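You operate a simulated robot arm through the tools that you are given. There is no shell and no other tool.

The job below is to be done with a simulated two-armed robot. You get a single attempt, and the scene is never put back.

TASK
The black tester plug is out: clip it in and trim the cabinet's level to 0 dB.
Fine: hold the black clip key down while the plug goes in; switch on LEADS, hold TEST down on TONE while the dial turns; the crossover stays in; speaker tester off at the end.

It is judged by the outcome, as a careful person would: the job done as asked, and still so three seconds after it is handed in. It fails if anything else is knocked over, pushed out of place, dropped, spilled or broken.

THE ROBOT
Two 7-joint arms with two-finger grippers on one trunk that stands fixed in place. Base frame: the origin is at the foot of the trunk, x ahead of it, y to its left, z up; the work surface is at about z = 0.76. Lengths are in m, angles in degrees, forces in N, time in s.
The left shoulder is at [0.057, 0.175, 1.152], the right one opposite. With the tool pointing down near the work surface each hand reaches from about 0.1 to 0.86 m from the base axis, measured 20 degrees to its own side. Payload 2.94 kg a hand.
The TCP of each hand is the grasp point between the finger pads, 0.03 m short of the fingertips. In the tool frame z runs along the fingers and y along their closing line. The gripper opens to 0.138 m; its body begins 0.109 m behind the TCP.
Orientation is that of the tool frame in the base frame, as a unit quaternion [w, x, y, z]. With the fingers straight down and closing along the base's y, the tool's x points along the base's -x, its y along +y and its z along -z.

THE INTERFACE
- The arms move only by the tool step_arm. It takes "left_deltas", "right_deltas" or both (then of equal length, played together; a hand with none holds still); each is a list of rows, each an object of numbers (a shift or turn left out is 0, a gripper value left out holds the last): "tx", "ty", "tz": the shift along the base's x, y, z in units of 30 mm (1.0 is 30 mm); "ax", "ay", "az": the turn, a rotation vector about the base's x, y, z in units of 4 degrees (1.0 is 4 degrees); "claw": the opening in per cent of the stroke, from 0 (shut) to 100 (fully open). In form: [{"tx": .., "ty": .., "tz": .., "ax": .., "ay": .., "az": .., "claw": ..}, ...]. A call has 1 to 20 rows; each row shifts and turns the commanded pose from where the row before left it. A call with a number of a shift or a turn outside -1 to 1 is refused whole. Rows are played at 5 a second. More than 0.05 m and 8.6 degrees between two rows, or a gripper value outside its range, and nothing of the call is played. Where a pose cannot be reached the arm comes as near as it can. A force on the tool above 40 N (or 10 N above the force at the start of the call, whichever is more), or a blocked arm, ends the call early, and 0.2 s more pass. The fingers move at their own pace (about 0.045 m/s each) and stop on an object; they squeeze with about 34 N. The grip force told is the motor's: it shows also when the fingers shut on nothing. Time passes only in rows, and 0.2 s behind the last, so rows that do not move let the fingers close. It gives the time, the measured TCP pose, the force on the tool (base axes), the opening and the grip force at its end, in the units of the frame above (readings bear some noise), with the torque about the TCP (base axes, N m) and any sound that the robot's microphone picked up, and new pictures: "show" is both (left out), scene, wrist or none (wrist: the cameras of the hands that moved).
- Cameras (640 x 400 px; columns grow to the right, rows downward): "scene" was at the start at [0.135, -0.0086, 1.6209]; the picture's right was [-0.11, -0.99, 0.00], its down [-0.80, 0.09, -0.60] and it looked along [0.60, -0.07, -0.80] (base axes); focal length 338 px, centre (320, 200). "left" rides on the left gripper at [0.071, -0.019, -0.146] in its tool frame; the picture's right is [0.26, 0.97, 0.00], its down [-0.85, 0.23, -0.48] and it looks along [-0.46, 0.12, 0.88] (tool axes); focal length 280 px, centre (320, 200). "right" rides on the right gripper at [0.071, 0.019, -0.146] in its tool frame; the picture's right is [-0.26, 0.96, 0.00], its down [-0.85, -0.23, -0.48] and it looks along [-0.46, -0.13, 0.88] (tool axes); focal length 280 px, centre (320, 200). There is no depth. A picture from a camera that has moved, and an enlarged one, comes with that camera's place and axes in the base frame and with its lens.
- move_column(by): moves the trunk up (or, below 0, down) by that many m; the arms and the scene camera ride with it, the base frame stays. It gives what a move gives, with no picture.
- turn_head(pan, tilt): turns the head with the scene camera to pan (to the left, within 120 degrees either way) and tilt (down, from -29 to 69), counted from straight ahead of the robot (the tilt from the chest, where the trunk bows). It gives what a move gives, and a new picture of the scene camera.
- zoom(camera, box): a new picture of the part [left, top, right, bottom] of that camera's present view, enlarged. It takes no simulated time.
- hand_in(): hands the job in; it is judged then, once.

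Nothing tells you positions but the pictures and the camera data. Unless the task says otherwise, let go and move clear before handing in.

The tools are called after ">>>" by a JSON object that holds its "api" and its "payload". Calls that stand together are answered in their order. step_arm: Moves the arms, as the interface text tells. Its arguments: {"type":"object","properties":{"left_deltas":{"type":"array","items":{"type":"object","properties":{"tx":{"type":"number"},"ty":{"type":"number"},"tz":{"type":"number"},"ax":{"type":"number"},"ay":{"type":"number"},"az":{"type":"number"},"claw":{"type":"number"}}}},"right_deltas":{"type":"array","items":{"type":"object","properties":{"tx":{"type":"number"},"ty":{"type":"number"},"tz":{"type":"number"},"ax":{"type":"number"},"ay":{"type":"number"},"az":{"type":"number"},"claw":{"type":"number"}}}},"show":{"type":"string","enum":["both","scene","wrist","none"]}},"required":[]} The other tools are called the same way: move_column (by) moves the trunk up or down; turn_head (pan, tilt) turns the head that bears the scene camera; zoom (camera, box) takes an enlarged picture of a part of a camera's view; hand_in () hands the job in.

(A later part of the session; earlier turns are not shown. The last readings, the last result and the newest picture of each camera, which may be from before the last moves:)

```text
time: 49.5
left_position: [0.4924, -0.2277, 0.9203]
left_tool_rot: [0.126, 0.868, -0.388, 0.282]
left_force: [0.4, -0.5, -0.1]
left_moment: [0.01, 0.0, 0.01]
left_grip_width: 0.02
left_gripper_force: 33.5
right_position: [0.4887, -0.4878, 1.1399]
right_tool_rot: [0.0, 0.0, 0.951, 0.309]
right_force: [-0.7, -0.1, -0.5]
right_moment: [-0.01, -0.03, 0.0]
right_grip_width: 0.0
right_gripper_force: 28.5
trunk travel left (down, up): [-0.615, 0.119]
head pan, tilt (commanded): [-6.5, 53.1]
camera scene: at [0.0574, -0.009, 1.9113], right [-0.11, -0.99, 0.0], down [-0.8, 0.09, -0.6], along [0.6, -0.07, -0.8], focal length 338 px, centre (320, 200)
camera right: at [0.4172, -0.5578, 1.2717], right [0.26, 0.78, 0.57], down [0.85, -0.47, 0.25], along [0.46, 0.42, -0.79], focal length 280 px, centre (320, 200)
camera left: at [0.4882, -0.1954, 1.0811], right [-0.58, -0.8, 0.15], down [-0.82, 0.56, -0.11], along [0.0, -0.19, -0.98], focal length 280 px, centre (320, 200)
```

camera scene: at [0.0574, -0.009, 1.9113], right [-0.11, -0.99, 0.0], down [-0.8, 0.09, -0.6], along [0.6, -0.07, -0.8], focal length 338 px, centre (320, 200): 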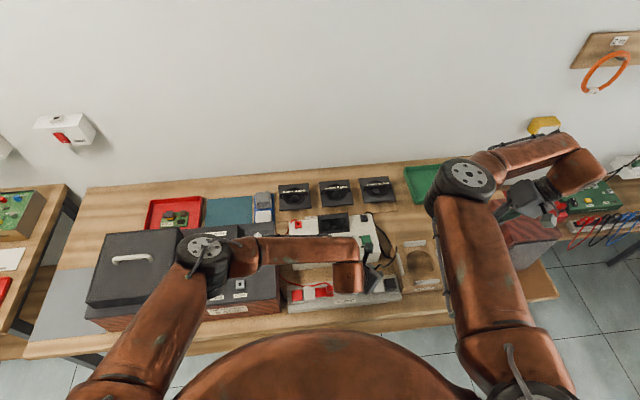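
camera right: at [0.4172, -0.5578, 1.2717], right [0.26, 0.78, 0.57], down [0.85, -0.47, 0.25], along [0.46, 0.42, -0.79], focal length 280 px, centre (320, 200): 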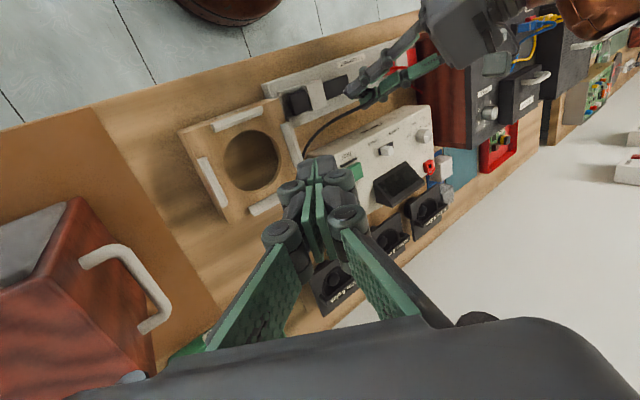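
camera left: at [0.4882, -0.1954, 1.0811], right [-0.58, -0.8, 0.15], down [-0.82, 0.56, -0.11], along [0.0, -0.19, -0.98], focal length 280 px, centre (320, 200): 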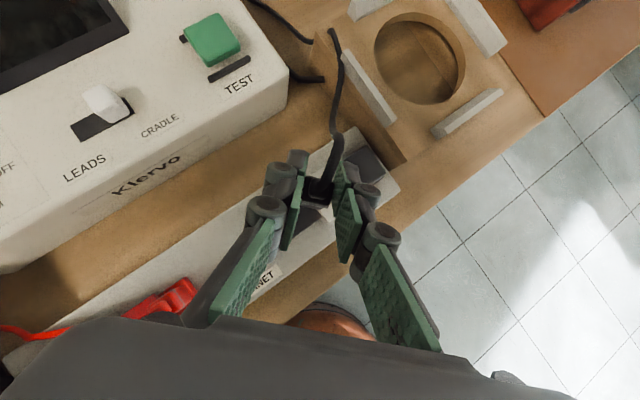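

>>> {"api": "step_arm", "payload": {"left_deltas": [{"az": -1}, {"az": -1}, {"az": -1}, {"az": -1}, {"az": -1}, {"az": -1}, {"az": -1}, {"az": -1}, {"az": -1}, {"az": -1}, {"az": -0.5}, {}], "show": "both"}}

>>> {"api": "zoom", "payload": {"camera": "left", "box": [200, 80, 440, 260]}}

>>> {"api": "zoom", "payload": {"camera": "right", "box": [260, 40, 460, 170]}}

```text
time: 52.1
left_position: [0.4914, -0.2294, 0.9219]
left_tool_rot: [0.218, 0.673, -0.673, 0.218]
left_force: [0.5, 0.3, -0.4]
left_moment: [0.03, 0.01, -0.03]
left_grip_width: 0.0201
left_gripper_force: 33.6
right_position: [0.4891, -0.4867, 1.1412]
right_tool_rot: [-0.001, 0.001, 0.951, 0.309]
right_force: [0.2, -0.1, -0.9]
right_moment: [0.01, 0.0, 0.01]
right_grip_width: 0.0003
right_gripper_force: 28.1
trunk travel left (down, up): [-0.615, 0.119]
head pan, tilt (commanded): [-6.5, 53.1]
camera scene: at [0.0572, -0.0094, 1.9113], right [-0.11, -0.99, 0.0], down [-0.8, 0.09, -0.6], along [0.6, -0.07, -0.8], focal length 338 px, centre (320, 200)
camera left: at [0.5117, -0.2008, 1.0815], right [-0.97, -0.21, 0.15], down [-0.23, 0.97, -0.11], along [-0.13, -0.15, -0.98], focal length 280 px, centre (320, 200)
```

scene: 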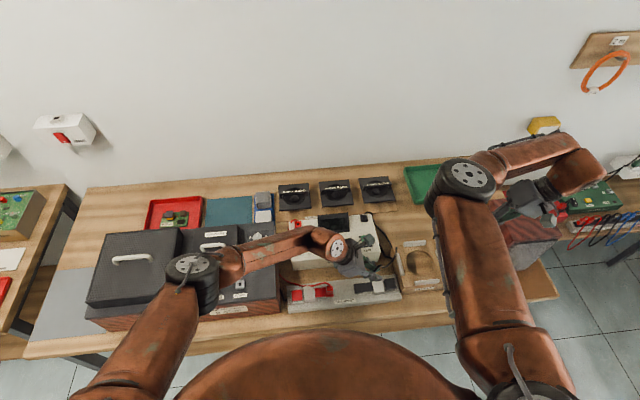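
left: 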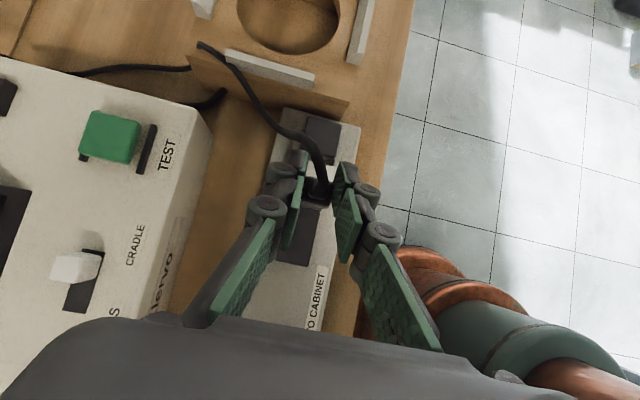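

```text
2.22 times, centred on (320, 170) of left
camera zoom: at [0.5117, -0.2008, 1.0815], right [-0.97, -0.21, 0.15], down [-0.23, 0.97, -0.11], along [-0.13, -0.15, -0.98], focal length 623 px, centre (320, 267)
```

zoom: 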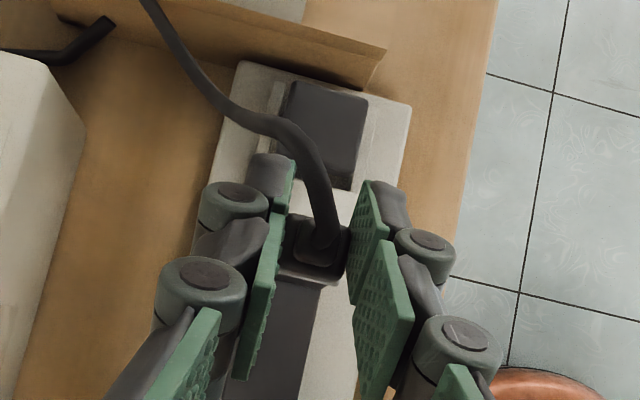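

```text
3.08 times, centred on (360, 105) of right
camera zoom: at [0.417, -0.5581, 1.2716], right [0.26, 0.78, 0.57], down [0.85, -0.47, 0.25], along [0.46, 0.42, -0.79], focal length 863 px, centre (197, 492)
```

zoom: 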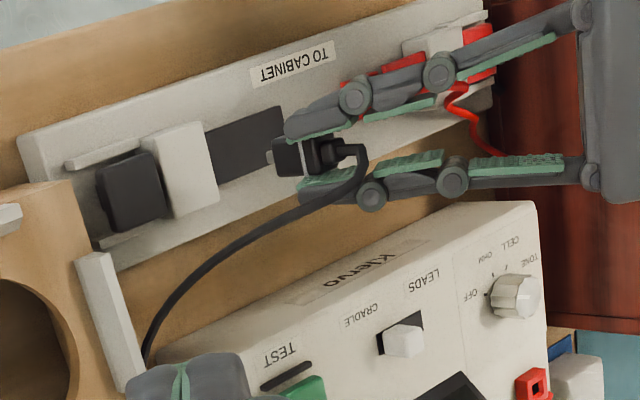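

Now the left arm leans well away and I have clear views from both wrists. I'm bringing the right fingertips in over the key again.

>>> {"api": "step_arm", "payload": {"right_deltas": [{"ty": 0.3, "tz": -0.8}, {"ty": 0.4, "tz": -0.8}, {"ty": 0.5, "tz": -0.8, "tx": -0.05}, {"ty": 0.5, "tz": -0.8, "tx": -0.05}, {"ty": 0.6, "tz": -0.8, "tx": -0.05}, {"ty": 0.6, "tz": -0.8, "tx": -0.05}], "show": "both"}}

```text
time: 53.5
left_position: [0.4922, -0.2282, 0.9213]
left_tool_rot: [-0.219, -0.672, 0.672, -0.219]
left_force: [-0.3, 0.1, -0.6]
left_moment: [-0.01, -0.01, 0.04]
left_grip_width: 0.0197
left_gripper_force: 33.9
right_position: [0.4818, -0.4017, 0.9967]
right_tool_rot: [0.0, 0.0, 0.951, 0.308]
right_force: [-0.4, -0.7, 0.6]
right_moment: [-0.03, -0.01, 0.01]
right_grip_width: 0.0
right_gripper_force: 28.2
trunk travel left (down, up): [-0.615, 0.119]
head pan, tilt (commanded): [-6.5, 53.1]
camera scene: at [0.0571, -0.0084, 1.9113], right [-0.11, -0.99, 0.0], down [-0.8, 0.09, -0.6], along [0.6, -0.07, -0.8], focal length 338 px, centre (320, 200)
camera right: at [0.4103, -0.472, 1.1272], right [0.26, 0.78, 0.57], down [0.85, -0.47, 0.25], along [0.46, 0.42, -0.79], focal length 280 px, centre (320, 200)
```

scene: 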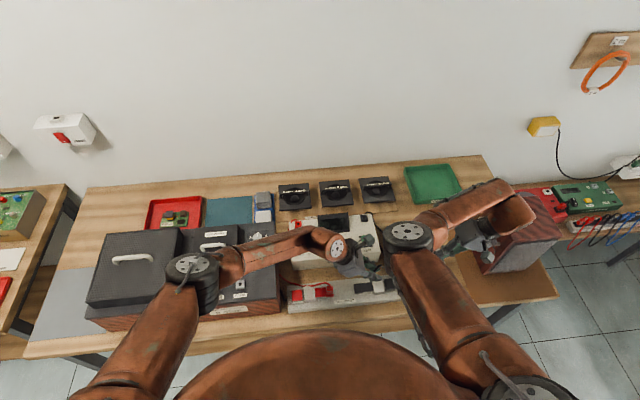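
right: 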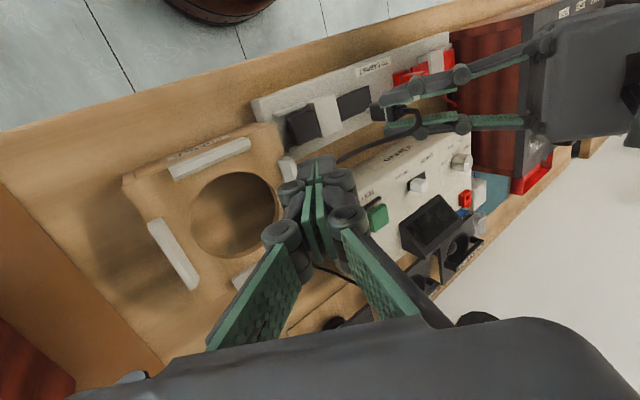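

>>> {"api": "step_arm", "payload": {"right_deltas": [{"ty": 0.5, "tz": -0.7}, {"ty": 0.5, "tz": -0.7}, {"ty": 0.5, "tz": -0.7}, {"ty": 0.5, "tz": -0.7}], "show": "both"}}

>>> {"api": "zoom", "payload": {"camera": "left", "box": [200, 80, 440, 260]}}

>>> {"api": "zoom", "payload": {"camera": "right", "box": [220, 60, 440, 200]}}

```text
time: 54.5
left_position: [0.4913, -0.2281, 0.9211]
left_tool_rot: [0.218, 0.673, -0.672, 0.219]
left_force: [-0.4, -0.9, -0.6]
left_moment: [-0.02, 0.0, 0.0]
left_grip_width: 0.0199
left_gripper_force: 34.2
right_position: [0.4812, -0.3405, 0.9134]
right_tool_rot: [-0.001, 0.0, 0.951, 0.309]
right_force: [0.0, 0.4, 0.8]
right_moment: [-0.01, -0.02, -0.01]
right_grip_width: 0.0001
right_gripper_force: 28.0
trunk travel left (down, up): [-0.615, 0.119]
head pan, tilt (commanded): [-6.5, 53.1]
camera scene: at [0.0569, -0.0084, 1.9113], right [-0.11, -0.99, 0.0], down [-0.8, 0.09, -0.6], along [0.6, -0.07, -0.8], focal length 338 px, centre (320, 200)
camera right: at [0.4095, -0.4108, 1.0436], right [0.26, 0.78, 0.57], down [0.85, -0.47, 0.25], along [0.46, 0.42, -0.79], focal length 280 px, centre (320, 200)
```

scene: 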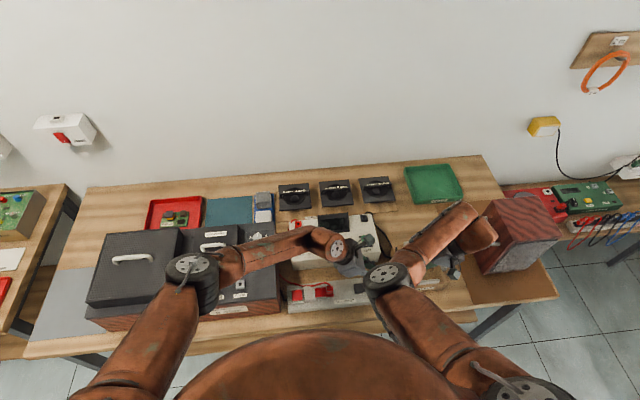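
right: 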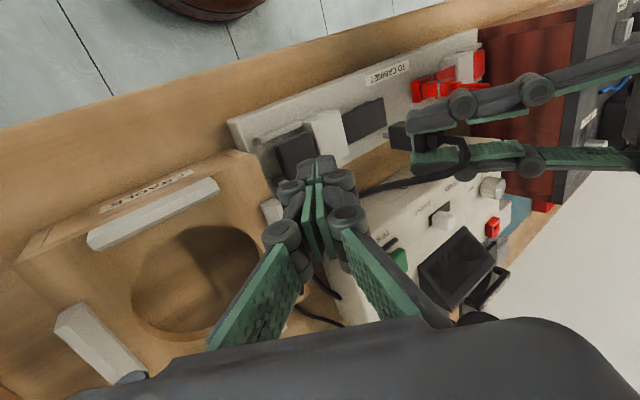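

```text
2.22 times, centred on (320, 170) of left
camera zoom: at [0.5115, -0.2002, 1.0815], right [-0.97, -0.21, 0.15], down [-0.23, 0.97, -0.11], along [-0.12, -0.15, -0.98], focal length 623 px, centre (320, 267)
```

zoom: 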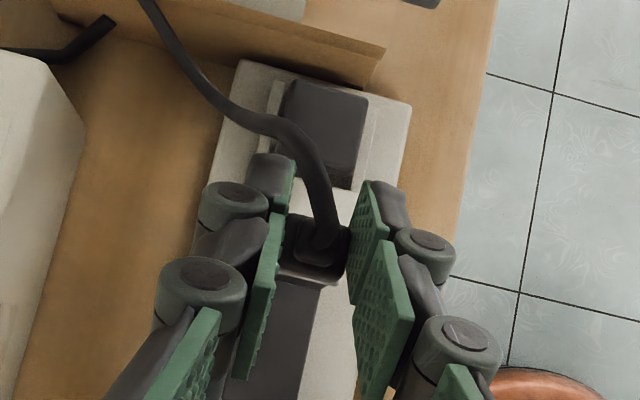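

```text
2.86 times, centred on (330, 130) of right
camera zoom: at [0.4095, -0.4108, 1.0436], right [0.26, 0.78, 0.57], down [0.85, -0.47, 0.25], along [0.46, 0.42, -0.79], focal length 801 px, centre (291, 400)
```

zoom: 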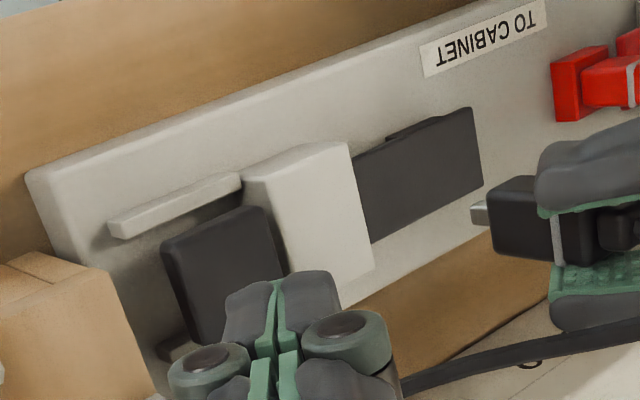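

>>> {"api": "step_arm", "payload": {"right_deltas": [{"ty": 0.3, "tz": -0.6}, {"ty": 0.3, "tz": -0.6}, {"ty": 0.4, "tz": -0.5}, {}], "show": "wrist"}}

>>> {"api": "zoom", "payload": {"camera": "left", "box": [200, 80, 440, 260]}}

>>> {"api": "zoom", "payload": {"camera": "right", "box": [220, 60, 440, 200]}}

```text
time: 55.5
left_position: [0.4921, -0.2298, 0.9214]
left_tool_rot: [0.218, 0.672, -0.672, 0.219]
left_force: [-0.5, 0.6, -0.2]
left_moment: [0.02, -0.01, 0.03]
left_grip_width: 0.0201
left_gripper_force: 34.2
right_position: [0.4828, -0.31, 0.8608]
right_tool_rot: [0.0, -0.001, 0.951, 0.309]
right_force: [-0.7, -0.1, -1.0]
right_moment: [-0.05, 0.02, 0.0]
right_grip_width: 0.0002
right_gripper_force: 28.0
trunk travel left (down, up): [-0.615, 0.119]
head pan, tilt (commanded): [-6.5, 53.1]
camera right: at [0.4107, -0.3803, 0.9918], right [0.26, 0.78, 0.57], down [0.85, -0.47, 0.25], along [0.46, 0.42, -0.78], focal length 280 px, centre (320, 200)
```

right: 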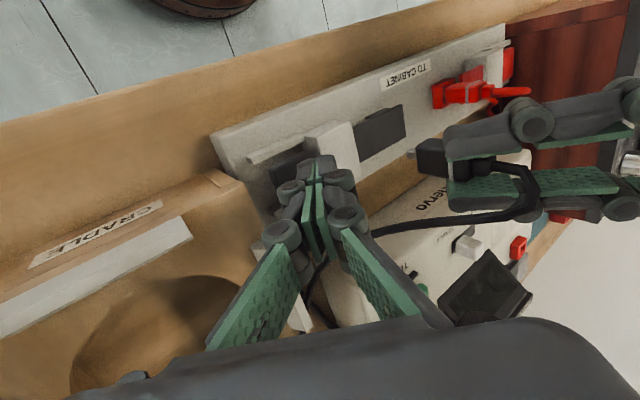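

```text
2.22 times, centred on (320, 170) of left
camera zoom: at [0.5116, -0.2006, 1.0814], right [-0.97, -0.21, 0.15], down [-0.23, 0.97, -0.11], along [-0.12, -0.15, -0.98], focal length 623 px, centre (320, 267)
```

zoom: 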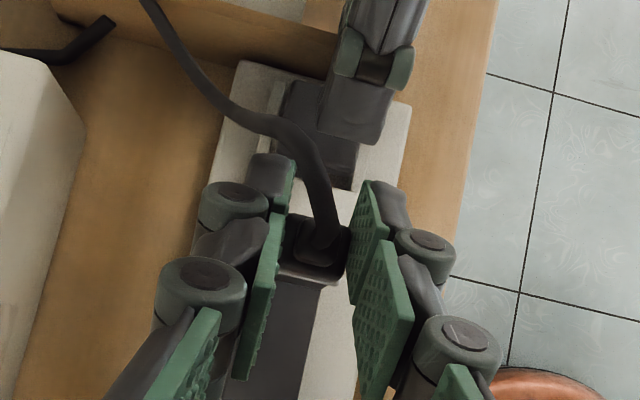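

```text
2.86 times, centred on (330, 130) of right
camera zoom: at [0.4107, -0.3803, 0.9918], right [0.26, 0.78, 0.57], down [0.85, -0.47, 0.25], along [0.46, 0.42, -0.78], focal length 801 px, centre (291, 400)
```

zoom: 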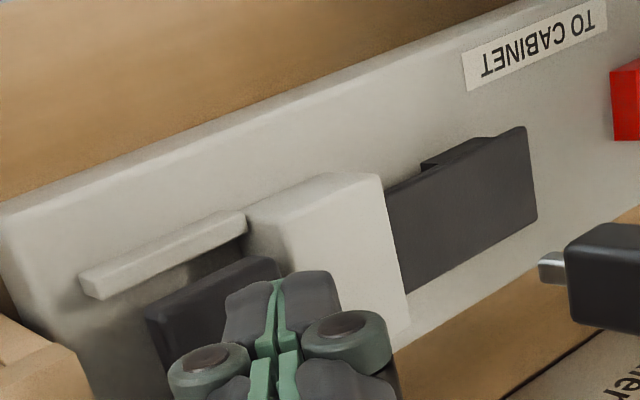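

>>> {"api": "step_arm", "payload": {"right_deltas": [{"tz": -0.15}, {"tz": -0.15}, {"tz": -0.1}, {}], "show": "none"}}

>>> {"api": "zoom", "payload": {"camera": "right", "box": [220, 60, 440, 200]}}

```text
time: 56.5
left_position: [0.4926, -0.228, 0.9223]
left_tool_rot: [-0.219, -0.672, 0.673, -0.218]
left_force: [0.2, -1.1, -0.3]
left_moment: [-0.02, 0.0, -0.03]
left_grip_width: 0.0199
left_gripper_force: 33.4
right_position: [0.4829, -0.31, 0.8502]
right_tool_rot: [0.001, 0.0, 0.951, 0.309]
right_force: [0.2, 0.0, 0.0]
right_moment: [-0.03, 0.0, 0.01]
right_grip_width: 0.0001
right_gripper_force: 28.0
trunk travel left (down, up): [-0.615, 0.119]
head pan, tilt (commanded): [-6.5, 53.1]
```

```text
2.86 times, centred on (330, 130) of right
camera zoom: at [0.4113, -0.3803, 0.9808], right [0.26, 0.78, 0.57], down [0.85, -0.47, 0.25], along [0.46, 0.42, -0.78], focal length 801 px, centre (291, 400)
```

zoom: 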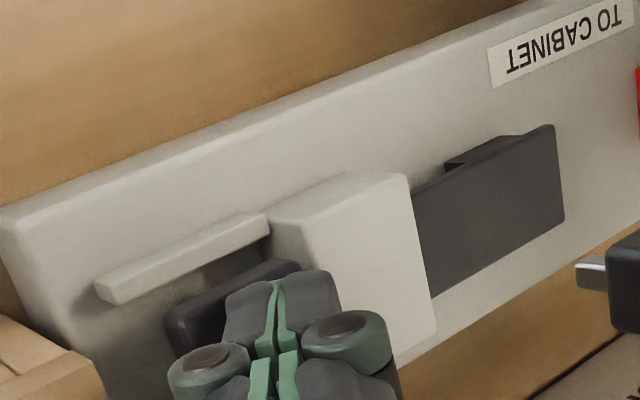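

>>> {"api": "step_arm", "payload": {"right_deltas": [{"tz": -0.12}, {"tz": -0.12}, {}], "show": "none"}}

>>> {"api": "zoom", "payload": {"camera": "right", "box": [220, 60, 440, 200]}}

```text
time: 57.3
left_position: [0.4918, -0.2286, 0.9216]
left_tool_rot: [-0.219, -0.672, 0.673, -0.219]
left_force: [0.4, 0.0, 0.2]
left_moment: [-0.01, -0.02, -0.03]
left_grip_width: 0.0199
left_gripper_force: 34.2
right_position: [0.4831, -0.3101, 0.8432]
right_tool_rot: [0.0, 0.002, 0.951, 0.31]
right_force: [0.7, -0.1, 3.7]
right_moment: [-0.06, -0.01, -0.01]
right_grip_width: 0.0
right_gripper_force: 27.7
trunk travel left (down, up): [-0.615, 0.119]
head pan, tilt (commanded): [-6.5, 53.1]
```

```text
2.86 times, centred on (330, 130) of right
camera zoom: at [0.4105, -0.3802, 0.974], right [0.26, 0.78, 0.57], down [0.85, -0.47, 0.25], along [0.46, 0.42, -0.79], focal length 801 px, centre (291, 400)
```

zoom: 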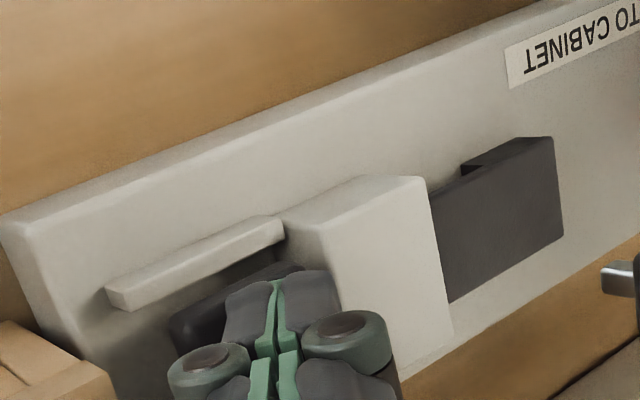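

The key has begun to move at about 4 N and the shutter seems to be drawing back. Pressing further in small steps.

>>> {"api": "step_arm", "payload": {"right_deltas": [{"tz": -0.12}, {"tz": -0.12}, {}], "show": "none"}}

>>> {"api": "zoom", "payload": {"camera": "right", "box": [220, 60, 440, 200]}}

>>> {"api": "zoom", "payload": {"camera": "left", "box": [200, 80, 440, 260]}}

```text
time: 58.1
left_position: [0.4923, -0.228, 0.9215]
left_tool_rot: [0.219, 0.673, -0.672, 0.219]
left_force: [-0.2, 0.0, -0.1]
left_moment: [0.01, 0.0, 0.01]
left_grip_width: 0.0197
left_gripper_force: 33.8
right_position: [0.4818, -0.3094, 0.8371]
right_tool_rot: [0.0, -0.001, 0.951, 0.31]
right_force: [0.2, -1.3, 3.9]
right_moment: [0.0, -0.03, 0.01]
right_grip_width: 0.0002
right_gripper_force: 29.1
trunk travel left (down, up): [-0.615, 0.119]
head pan, tilt (commanded): [-6.5, 53.1]
```

```text
2.86 times, centred on (330, 130) of right
camera zoom: at [0.4105, -0.38, 0.9676], right [0.26, 0.78, 0.57], down [0.85, -0.47, 0.25], along [0.46, 0.42, -0.79], focal length 801 px, centre (291, 400)
```

zoom: 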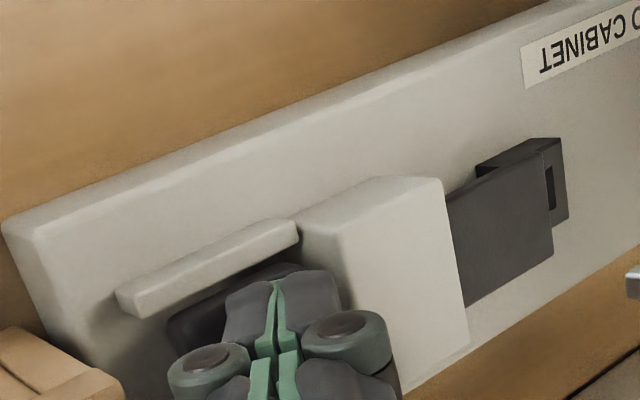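

```text
2.22 times, centred on (320, 170) of left
camera zoom: at [0.5114, -0.2004, 1.0816], right [-0.97, -0.21, 0.15], down [-0.23, 0.97, -0.11], along [-0.12, -0.15, -0.98], focal length 623 px, centre (320, 267)
```

zoom: 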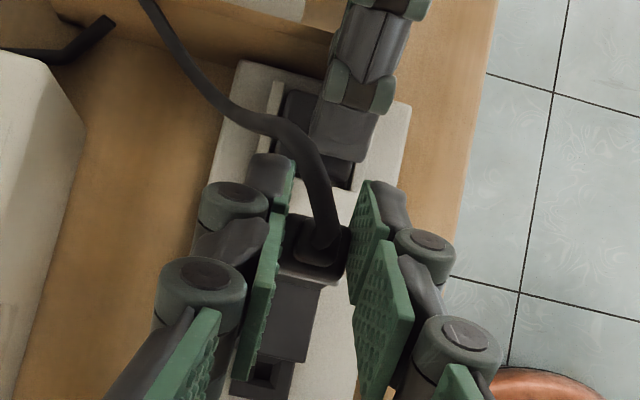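

The shutter slides back with the key and the socket hole is appearing. Pressing more until it stops opening.

>>> {"api": "step_arm", "payload": {"right_deltas": [{"tz": -0.12}, {"tz": -0.12}, {}], "show": "none"}}

>>> {"api": "zoom", "payload": {"camera": "right", "box": [220, 60, 440, 200]}}

>>> {"api": "zoom", "payload": {"camera": "left", "box": [260, 180, 360, 260]}}

```text
time: 58.9
left_position: [0.4918, -0.2276, 0.9224]
left_tool_rot: [-0.218, -0.672, 0.673, -0.218]
left_force: [0.8, -0.5, -0.8]
left_moment: [0.01, -0.01, -0.04]
left_grip_width: 0.0198
left_gripper_force: 34.0
right_position: [0.4824, -0.3098, 0.8306]
right_tool_rot: [0.0, 0.0, 0.951, 0.309]
right_force: [0.7, 1.1, 12.0]
right_moment: [0.08, 0.01, -0.03]
right_grip_width: 0.0002
right_gripper_force: 28.3
trunk travel left (down, up): [-0.615, 0.119]
head pan, tilt (commanded): [-6.5, 53.1]
```

```text
2.86 times, centred on (330, 130) of right
camera zoom: at [0.4104, -0.38, 0.961], right [0.26, 0.78, 0.57], down [0.85, -0.47, 0.25], along [0.46, 0.42, -0.78], focal length 801 px, centre (291, 400)
```

zoom: 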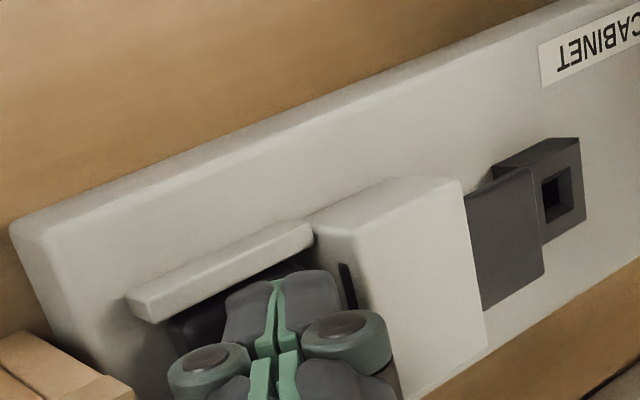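

```text
5.00 times, centred on (310, 220) of left
camera zoom: at [0.5111, -0.2002, 1.0818], right [-0.97, -0.21, 0.15], down [-0.23, 0.97, -0.11], along [-0.12, -0.15, -0.98], focal length 1402 px, centre (370, 100)
```

zoom: 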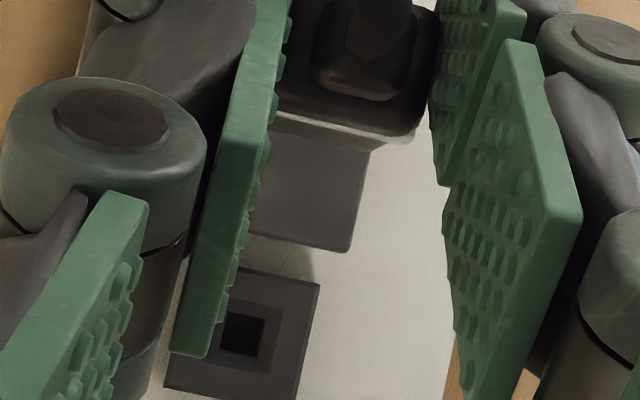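

The socket is fully uncovered, at about (0.490, -0.191, 0.804), with the key bottomed at 12 N. I need the pin's exact place in the grip before lowering it.

>>> {"api": "zoom", "payload": {"camera": "right", "box": [360, 70, 560, 200]}}

>>> {"api": "zoom", "payload": {"camera": "left", "box": [280, 150, 360, 220]}}

>>> {"api": "zoom", "payload": {"camera": "scene", "box": [320, 220, 440, 310]}}

```text
3.08 times, centred on (460, 135) of right
camera zoom: at [0.4104, -0.38, 0.961], right [0.26, 0.78, 0.57], down [0.85, -0.47, 0.25], along [0.46, 0.42, -0.78], focal length 863 px, centre (-111, 400)
```

zoom: 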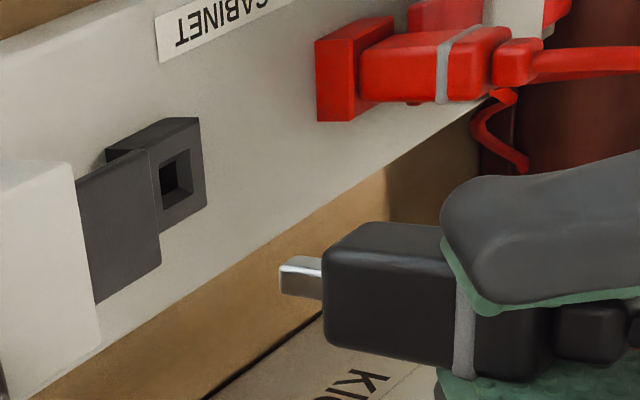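

```text
5.71 times, centred on (320, 185) of left
camera zoom: at [0.5111, -0.2002, 1.0818], right [-0.97, -0.21, 0.15], down [-0.23, 0.97, -0.11], along [-0.12, -0.15, -0.98], focal length 1602 px, centre (320, 286)
```

zoom: 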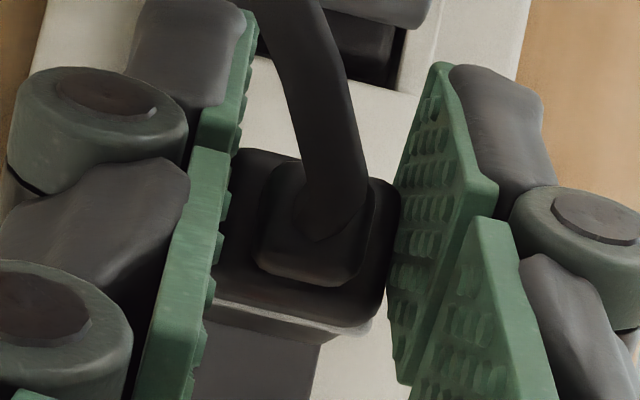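

```text
4.44 times, centred on (380, 265) of scene
camera zoom: at [0.0562, -0.0084, 1.9114], right [-0.11, -0.99, 0.0], down [-0.79, 0.09, -0.6], along [0.6, -0.07, -0.8], focal length 1502 px, centre (53, -89)
```

zoom: 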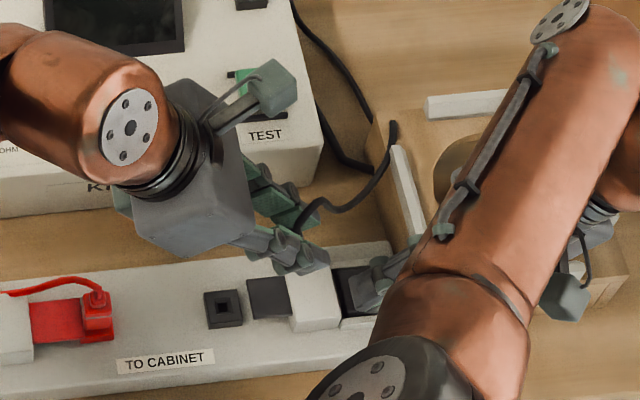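

The pin, socket and red reference plug are all clearly visible. I'm moving the plug over the socket at the current height while the right hand keeps the key down.

>>> {"api": "step_arm", "payload": {"left_deltas": [{"ty": 0.6, "tx": -0.03}, {"ty": 0.67, "tx": -0.04}, {"tz": -0.5}, {"tz": -0.3}, {}], "right_deltas": [{}, {}, {}, {}, {}], "show": "none"}}

>>> {"api": "zoom", "payload": {"camera": "right", "box": [380, 70, 520, 170]}}

>>> {"api": "zoom", "payload": {"camera": "left", "box": [260, 150, 380, 240]}}

>>> {"api": "zoom", "payload": {"camera": "scene", "box": [330, 250, 420, 310]}}

```text
time: 60.1
left_position: [0.489, -0.1905, 0.897]
left_tool_rot: [0.218, 0.673, -0.672, 0.22]
left_force: [-0.3, -0.9, -0.2]
left_moment: [0.01, -0.03, 0.0]
left_grip_width: 0.0199
left_gripper_force: 33.5
right_position: [0.4817, -0.3099, 0.8309]
right_tool_rot: [0.0, 0.0, 0.951, 0.309]
right_force: [0.2, -0.8, 12.5]
right_moment: [0.1, -0.03, 0.02]
right_grip_width: 0.0
right_gripper_force: 28.2
trunk travel left (down, up): [-0.615, 0.119]
head pan, tilt (commanded): [-6.5, 53.1]
```

```text
4.00 times, centred on (450, 120) of right
camera zoom: at [0.4102, -0.38, 0.9609], right [0.26, 0.78, 0.57], down [0.85, -0.47, 0.25], along [0.46, 0.42, -0.78], focal length 1122 px, centre (-200, 520)
```

zoom: 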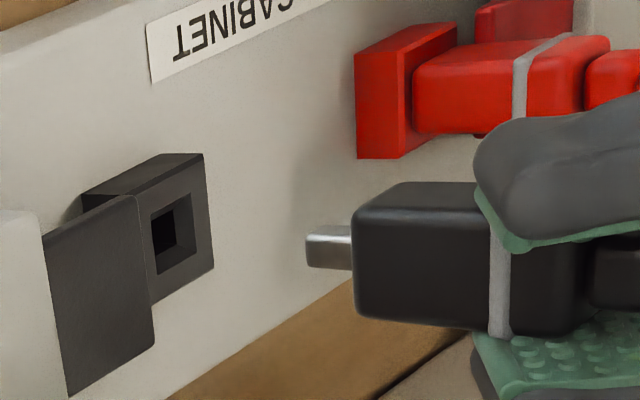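

```text
4.44 times, centred on (320, 195) of left
camera zoom: at [0.5089, -0.1617, 1.0568], right [-0.97, -0.21, 0.15], down [-0.23, 0.97, -0.11], along [-0.12, -0.15, -0.98], focal length 1246 px, centre (320, 222)
```

zoom: 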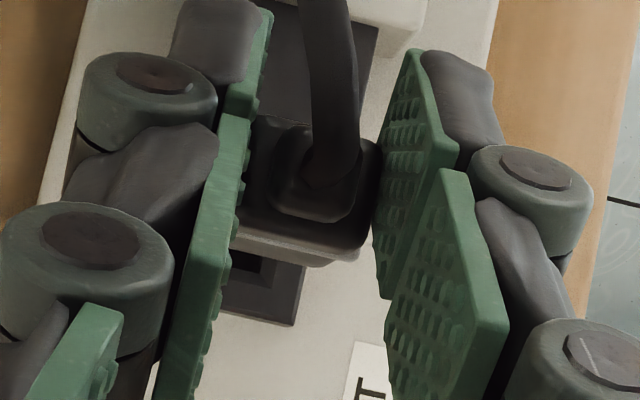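

```text
6.67 times, centred on (375, 280) of scene
camera zoom: at [0.056, -0.0082, 1.9114], right [-0.11, -0.99, 0.0], down [-0.79, 0.09, -0.6], along [0.6, -0.07, -0.8], focal length 2252 px, centre (-47, -333)
```

zoom: 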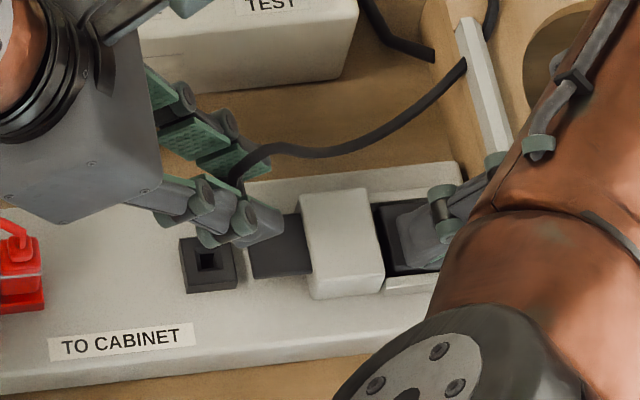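

Alignment looks within a couple of millimetres and the socket has a bevelled mouth. I'm lowering until the tip is just above the hole, then checking again.

>>> {"api": "step_arm", "payload": {"left_deltas": [{"ty": 0.05, "tx": -0.02, "tz": -0.3}, {"tz": -0.3}, {"tz": -0.2}, {}], "right_deltas": [{}, {}, {}, {}], "show": "none"}}

>>> {"api": "zoom", "payload": {"camera": "right", "box": [380, 70, 520, 170]}}

>>> {"api": "zoom", "payload": {"camera": "left", "box": [260, 150, 380, 240]}}

>>> {"api": "zoom", "payload": {"camera": "scene", "box": [330, 250, 420, 310]}}

```text
time: 61.1
left_position: [0.4895, -0.1882, 0.8747]
left_tool_rot: [0.218, 0.673, -0.673, 0.218]
left_force: [0.0, -0.2, -0.2]
left_moment: [-0.02, 0.0, -0.02]
left_grip_width: 0.0199
left_gripper_force: 33.9
right_position: [0.4817, -0.3109, 0.8304]
right_tool_rot: [0.0, 0.0, 0.951, 0.309]
right_force: [0.1, -0.9, 14.0]
right_moment: [0.11, -0.01, 0.01]
right_grip_width: 0.0
right_gripper_force: 28.6
trunk travel left (down, up): [-0.615, 0.119]
head pan, tilt (commanded): [-6.5, 53.1]
```

```text
4.00 times, centred on (450, 120) of right
camera zoom: at [0.4101, -0.3799, 0.9609], right [0.26, 0.78, 0.57], down [0.85, -0.47, 0.25], along [0.46, 0.42, -0.78], focal length 1122 px, centre (-200, 520)
```

zoom: 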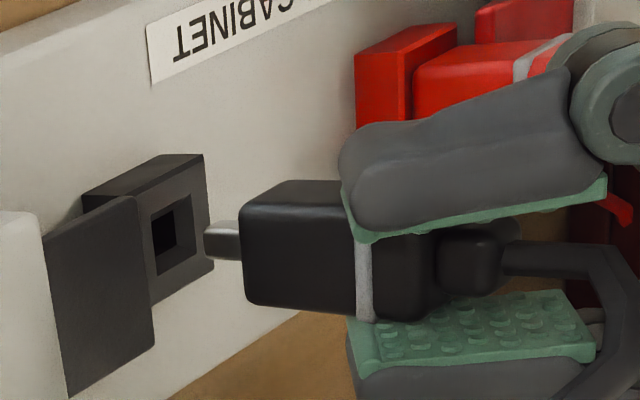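

```text
4.44 times, centred on (320, 195) of left
camera zoom: at [0.5091, -0.1607, 1.0337], right [-0.96, -0.21, 0.15], down [-0.23, 0.97, -0.11], along [-0.12, -0.15, -0.98], focal length 1246 px, centre (320, 222)
```

zoom: 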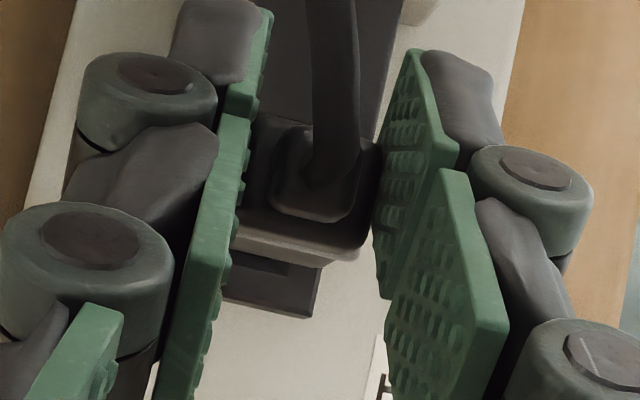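

```text
6.67 times, centred on (375, 280) of scene
camera zoom: at [0.0559, -0.0081, 1.9114], right [-0.11, -0.99, 0.0], down [-0.79, 0.09, -0.6], along [0.6, -0.07, -0.8], focal length 2252 px, centre (-47, -333)
```

zoom: 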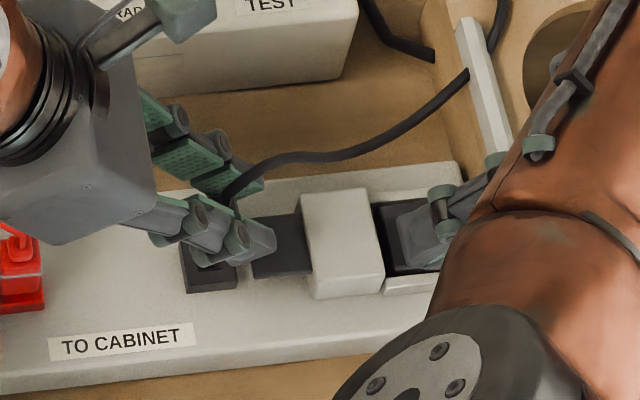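

Both views agree to within about 1–2 mm, inside the bevel. I'm lowering slowly and watching the force.

>>> {"api": "step_arm", "payload": {"left_deltas": [{"tx": -0.03, "tz": -0.15}, {"tz": -0.15}, {}], "right_deltas": [{}, {}, {}], "show": "none"}}

>>> {"api": "zoom", "payload": {"camera": "right", "box": [380, 70, 520, 170]}}

```text
time: 61.9
left_position: [0.4881, -0.1884, 0.8638]
left_tool_rot: [0.218, 0.673, -0.672, 0.218]
left_force: [-0.4, 0.6, -0.4]
left_moment: [-0.01, -0.01, 0.0]
left_grip_width: 0.0198
left_gripper_force: 33.9
right_position: [0.4809, -0.3104, 0.8298]
right_tool_rot: [0.0, 0.0, 0.951, 0.309]
right_force: [0.3, -1.1, 14.2]
right_moment: [0.14, -0.04, 0.02]
right_grip_width: 0.0
right_gripper_force: 28.2
trunk travel left (down, up): [-0.615, 0.119]
head pan, tilt (commanded): [-6.5, 53.1]
```

```text
4.00 times, centred on (450, 120) of right
camera zoom: at [0.41, -0.3799, 0.9609], right [0.26, 0.78, 0.57], down [0.85, -0.47, 0.25], along [0.46, 0.42, -0.78], focal length 1122 px, centre (-200, 520)
```

zoom: 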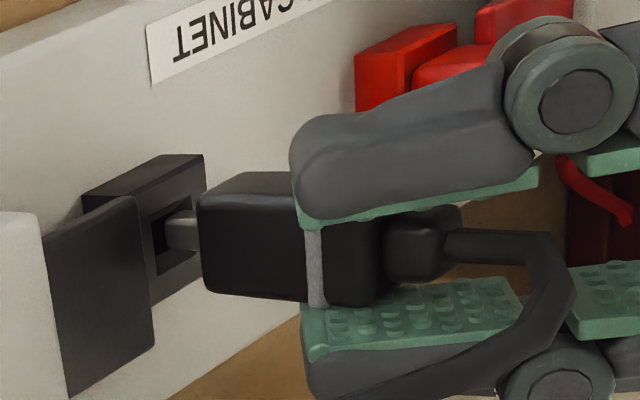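

>>> {"api": "step_arm", "payload": {"left_deltas": [{"tz": -0.12}, {"tz": -0.12}, {}], "right_deltas": [{}, {}, {}], "show": "none"}}

>>> {"api": "zoom", "payload": {"camera": "right", "box": [380, 70, 520, 170]}}

```text
time: 62.7
left_position: [0.4881, -0.1891, 0.8595]
left_tool_rot: [0.218, 0.672, -0.672, 0.221]
left_force: [0.9, 9.3, 24.1]
left_moment: [0.44, -0.05, 0.0]
left_grip_width: 0.0197
left_gripper_force: 34.1
right_position: [0.4812, -0.3086, 0.8309]
right_tool_rot: [0.0, 0.0, 0.951, 0.308]
right_force: [0.9, -1.6, 6.8]
right_moment: [-0.01, -0.01, -0.03]
right_grip_width: 0.0001
right_gripper_force: 28.6
trunk travel left (down, up): [-0.615, 0.119]
head pan, tilt (commanded): [-6.5, 53.1]
```

```text
4.00 times, centred on (450, 120) of right
camera zoom: at [0.4092, -0.379, 0.9614], right [0.26, 0.78, 0.57], down [0.85, -0.47, 0.25], along [0.46, 0.42, -0.79], focal length 1122 px, centre (-200, 520)
```

zoom: 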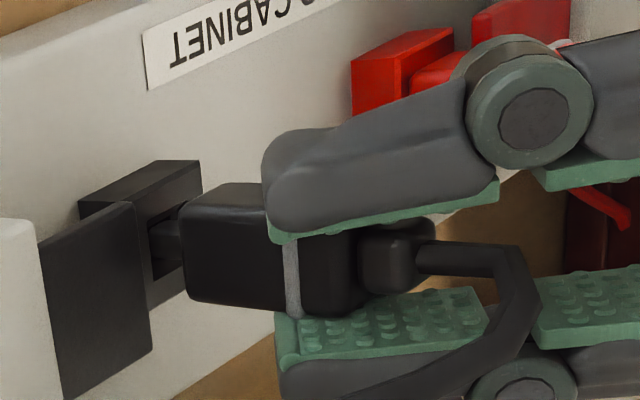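

The pin met the bevel on its right side: the force pushes the tool toward +y, so the hole is a touch further left. I'll ease up, shift about 2 mm left and try again gently.

>>> {"api": "step_arm", "payload": {"left_deltas": [{"tz": 0.14}, {"ty": 0.07}, {"tz": -0.1}, {"tz": -0.06}, {}], "right_deltas": [{}, {}, {}, {}, {}], "show": "none"}}

>>> {"api": "zoom", "payload": {"camera": "right", "box": [380, 70, 520, 170]}}

>>> {"api": "zoom", "payload": {"camera": "left", "box": [260, 150, 380, 240]}}

```text
time: 63.9
left_position: [0.4887, -0.1867, 0.8568]
left_tool_rot: [0.218, 0.673, -0.672, 0.22]
left_force: [11.6, -7.1, 3.4]
left_moment: [-0.49, -0.69, 0.04]
left_grip_width: 0.0201
left_gripper_force: 34.1
right_position: [0.4815, -0.3103, 0.8292]
right_tool_rot: [0.0, 0.0, 0.951, 0.309]
right_force: [-5.7, 3.3, 15.7]
right_moment: [0.22, 0.11, 0.05]
right_grip_width: 0.0
right_gripper_force: 28.1
trunk travel left (down, up): [-0.615, 0.119]
head pan, tilt (commanded): [-6.5, 53.1]
```

```text
4.00 times, centred on (450, 120) of right
camera zoom: at [0.4102, -0.3798, 0.9607], right [0.26, 0.78, 0.57], down [0.85, -0.47, 0.25], along [0.46, 0.42, -0.78], focal length 1122 px, centre (-200, 520)
```

zoom: 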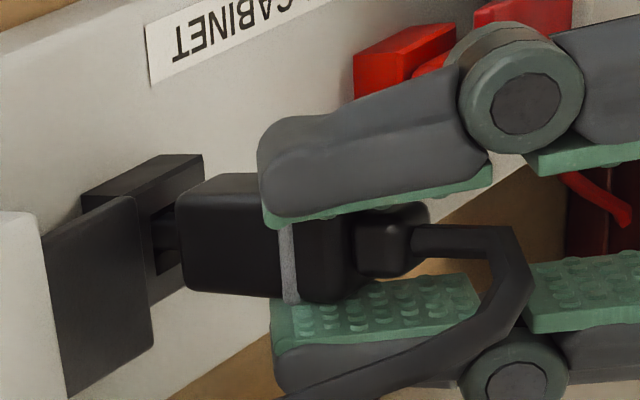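

```text
4.44 times, centred on (320, 195) of left
camera zoom: at [0.5078, -0.1589, 1.0169], right [-0.97, -0.21, 0.15], down [-0.23, 0.97, -0.12], along [-0.12, -0.15, -0.98], focal length 1246 px, centre (320, 222)
```

zoom: 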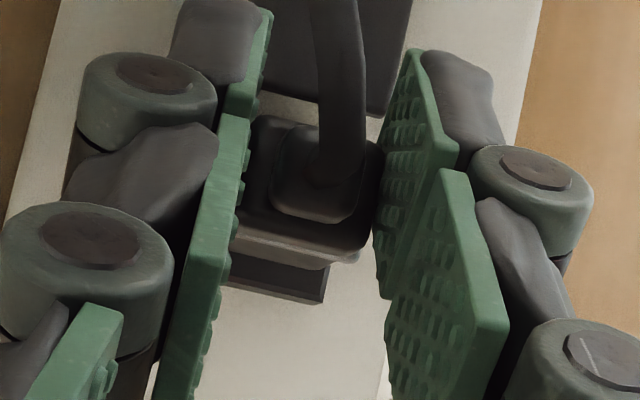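

The pin is now in the hole, with small side loads showing I should ease slightly forward and right. Correcting, then continuing down.

>>> {"api": "step_arm", "payload": {"left_deltas": [{"tx": 0.04, "ty": -0.03}, {"tx": 0.02}, {}], "right_deltas": [{}, {}, {}], "show": "none"}}

```text
time: 64.7
left_position: [0.4896, -0.1863, 0.8561]
left_tool_rot: [-0.219, -0.672, 0.673, -0.218]
left_force: [0.3, -0.8, 3.1]
left_moment: [-0.09, -0.06, 0.0]
left_grip_width: 0.0197
left_gripper_force: 33.7
right_position: [0.4829, -0.3094, 0.8312]
right_tool_rot: [0.002, 0.0, 0.951, 0.308]
right_force: [0.2, 1.5, 11.4]
right_moment: [0.11, -0.02, -0.01]
right_grip_width: 0.0003
right_gripper_force: 28.4
trunk travel left (down, up): [-0.615, 0.119]
head pan, tilt (commanded): [-6.5, 53.1]
```

>>> {"api": "step_arm", "payload": {"left_deltas": [{"tz": -0.1}, {"tz": -0.1}, {}], "right_deltas": [{}, {}, {}], "show": "none"}}

>>> {"api": "zoom", "payload": {"camera": "right", "box": [380, 70, 520, 170]}}

```text
time: 65.5
left_position: [0.4902, -0.1878, 0.8511]
left_tool_rot: [0.218, 0.673, -0.672, 0.219]
left_force: [-1.2, 2.2, 6.0]
left_moment: [0.08, 0.03, 0.01]
left_grip_width: 0.0199
left_gripper_force: 34.2
right_position: [0.4804, -0.3107, 0.8301]
right_tool_rot: [0.002, 0.001, 0.951, 0.308]
right_force: [2.4, -0.6, 9.6]
right_moment: [0.03, -0.06, 0.0]
right_grip_width: 0.0
right_gripper_force: 28.1
trunk travel left (down, up): [-0.615, 0.119]
head pan, tilt (commanded): [-6.5, 53.1]
```

```text
4.00 times, centred on (450, 120) of right
camera zoom: at [0.41, -0.38, 0.9611], right [0.26, 0.78, 0.57], down [0.85, -0.47, 0.25], along [0.46, 0.41, -0.78], focal length 1122 px, centre (-200, 520)
```

zoom: 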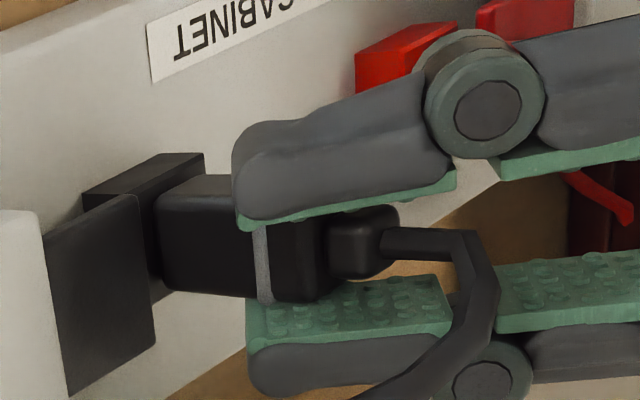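

>>> {"api": "step_arm", "payload": {"left_deltas": [{"tz": -0.1}, {"tz": -0.1}, {}], "right_deltas": [{}, {}, {}], "show": "none"}}

>>> {"api": "zoom", "payload": {"camera": "right", "box": [380, 70, 520, 170]}}

```text
time: 66.3
left_position: [0.4892, -0.1884, 0.8489]
left_tool_rot: [-0.219, -0.671, 0.673, -0.221]
left_force: [-1.7, 2.9, 27.4]
left_moment: [0.08, 0.1, -0.01]
left_grip_width: 0.0199
left_gripper_force: 34.2
right_position: [0.4809, -0.3086, 0.8304]
right_tool_rot: [0.0, 0.0, 0.951, 0.308]
right_force: [-0.1, -0.7, 5.6]
right_moment: [0.03, -0.01, -0.01]
right_grip_width: 0.0001
right_gripper_force: 28.8
trunk travel left (down, up): [-0.615, 0.119]
head pan, tilt (commanded): [-6.5, 53.1]
```

```text
4.00 times, centred on (450, 120) of right
camera zoom: at [0.4086, -0.3791, 0.9615], right [0.26, 0.78, 0.57], down [0.85, -0.47, 0.25], along [0.46, 0.42, -0.78], focal length 1122 px, centre (-200, 520)
```

zoom: 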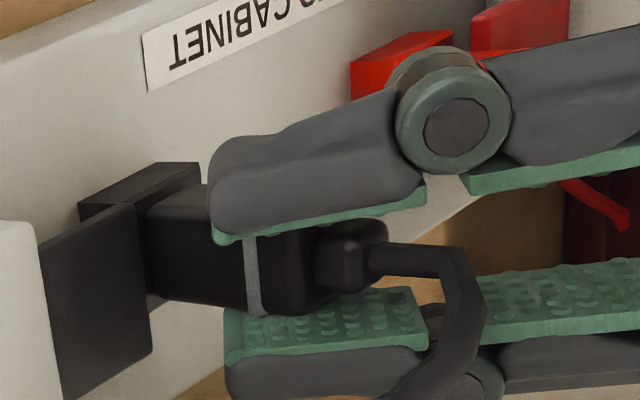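

The plug has travelled a full pin length and now bears on the socket at 27 N, so it looks seated. I'll hold it there and let the key up so the shutter clamps it.

>>> {"api": "step_arm", "payload": {"left_deltas": [{"tz": 0.03}, {}, {}, {}, {}, {}], "right_deltas": [{}, {"tz": 0.2}, {"tz": 0.3}, {"tz": 0.4}, {"tz": 0.4}, {"tz": 0.4}], "show": "none"}}

>>> {"api": "zoom", "payload": {"camera": "right", "box": [280, 70, 520, 220]}}

>>> {"api": "zoom", "payload": {"camera": "left", "box": [230, 80, 410, 240]}}

```text
time: 67.7
left_position: [0.4888, -0.1888, 0.8478]
left_tool_rot: [-0.219, -0.672, 0.673, -0.219]
left_force: [2.0, -4.3, 27.9]
left_moment: [-0.39, -0.02, -0.01]
left_grip_width: 0.0197
left_gripper_force: 33.5
right_position: [0.4808, -0.3088, 0.8809]
right_tool_rot: [0.0, 0.001, 0.951, 0.309]
right_force: [0.5, 0.7, -0.4]
right_moment: [0.0, 0.02, -0.01]
right_grip_width: 0.0
right_gripper_force: 28.4
trunk travel left (down, up): [-0.615, 0.119]
head pan, tilt (commanded): [-6.5, 53.1]
```

```text
2.67 times, centred on (400, 145) of right
camera zoom: at [0.409, -0.3798, 1.0127], right [0.26, 0.78, 0.57], down [0.85, -0.47, 0.25], along [0.46, 0.42, -0.78], focal length 748 px, centre (107, 347)
```

zoom: 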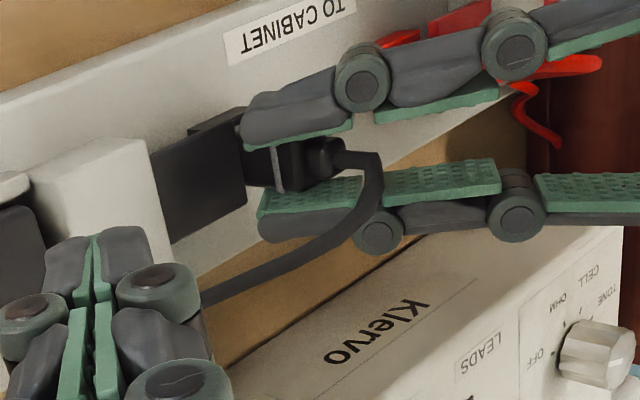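

```text
2.50 times, centred on (320, 160) of left
camera zoom: at [0.5088, -0.1602, 1.0071], right [-0.97, -0.21, 0.15], down [-0.23, 0.97, -0.12], along [-0.12, -0.15, -0.98], focal length 701 px, centre (320, 300)
```

zoom: 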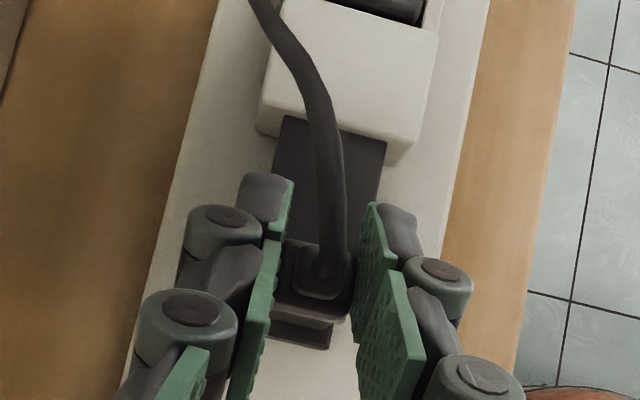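

>>> {"api": "step_arm", "payload": {"left_deltas": [{"tz": 0.07}, {"claw": 25}, {"claw": 40}, {}, {}], "right_deltas": [{"tz": 0.4, "ty": -0.3}, {"tz": 0.4, "ty": -0.3}, {"tz": 0.4, "ty": -0.3}, {}, {}], "show": "none"}}

>>> {"api": "zoom", "payload": {"camera": "right", "box": [280, 50, 500, 190]}}

>>> {"api": "zoom", "payload": {"camera": "left", "box": [230, 80, 410, 240]}}

```text
time: 68.9
left_position: [0.4902, -0.188, 0.8479]
left_tool_rot: [-0.219, -0.672, 0.673, -0.218]
left_force: [0.8, 0.7, -0.6]
left_moment: [0.0, 0.01, -0.01]
left_grip_width: 0.0552
left_gripper_force: 0.1
right_position: [0.4804, -0.3362, 0.9166]
right_tool_rot: [0.0, 0.0, 0.951, 0.309]
right_force: [0.1, -0.3, -0.3]
right_moment: [0.03, 0.05, 0.03]
right_grip_width: 0.0
right_gripper_force: 28.6
trunk travel left (down, up): [-0.615, 0.119]
head pan, tilt (commanded): [-6.5, 53.1]
```

```text
2.86 times, centred on (390, 120) of right
camera zoom: at [0.4093, -0.4068, 1.047], right [0.26, 0.78, 0.57], down [0.85, -0.47, 0.25], along [0.46, 0.42, -0.78], focal length 801 px, centre (120, 429)
```

zoom: 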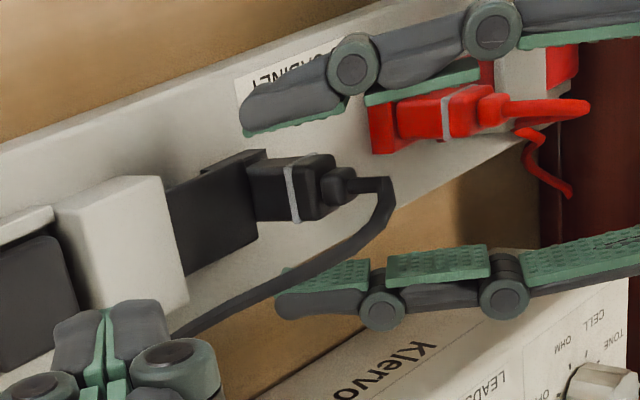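

```text
2.50 times, centred on (320, 160) of left
camera zoom: at [0.51, -0.1601, 1.0075], right [-0.97, -0.21, 0.15], down [-0.23, 0.97, -0.11], along [-0.12, -0.14, -0.98], focal length 701 px, centre (320, 300)
```

zoom: 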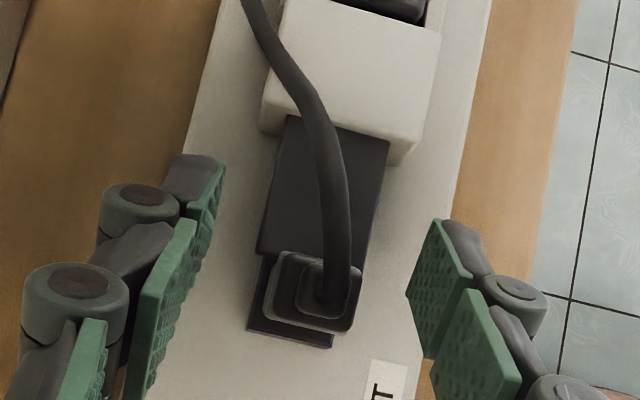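

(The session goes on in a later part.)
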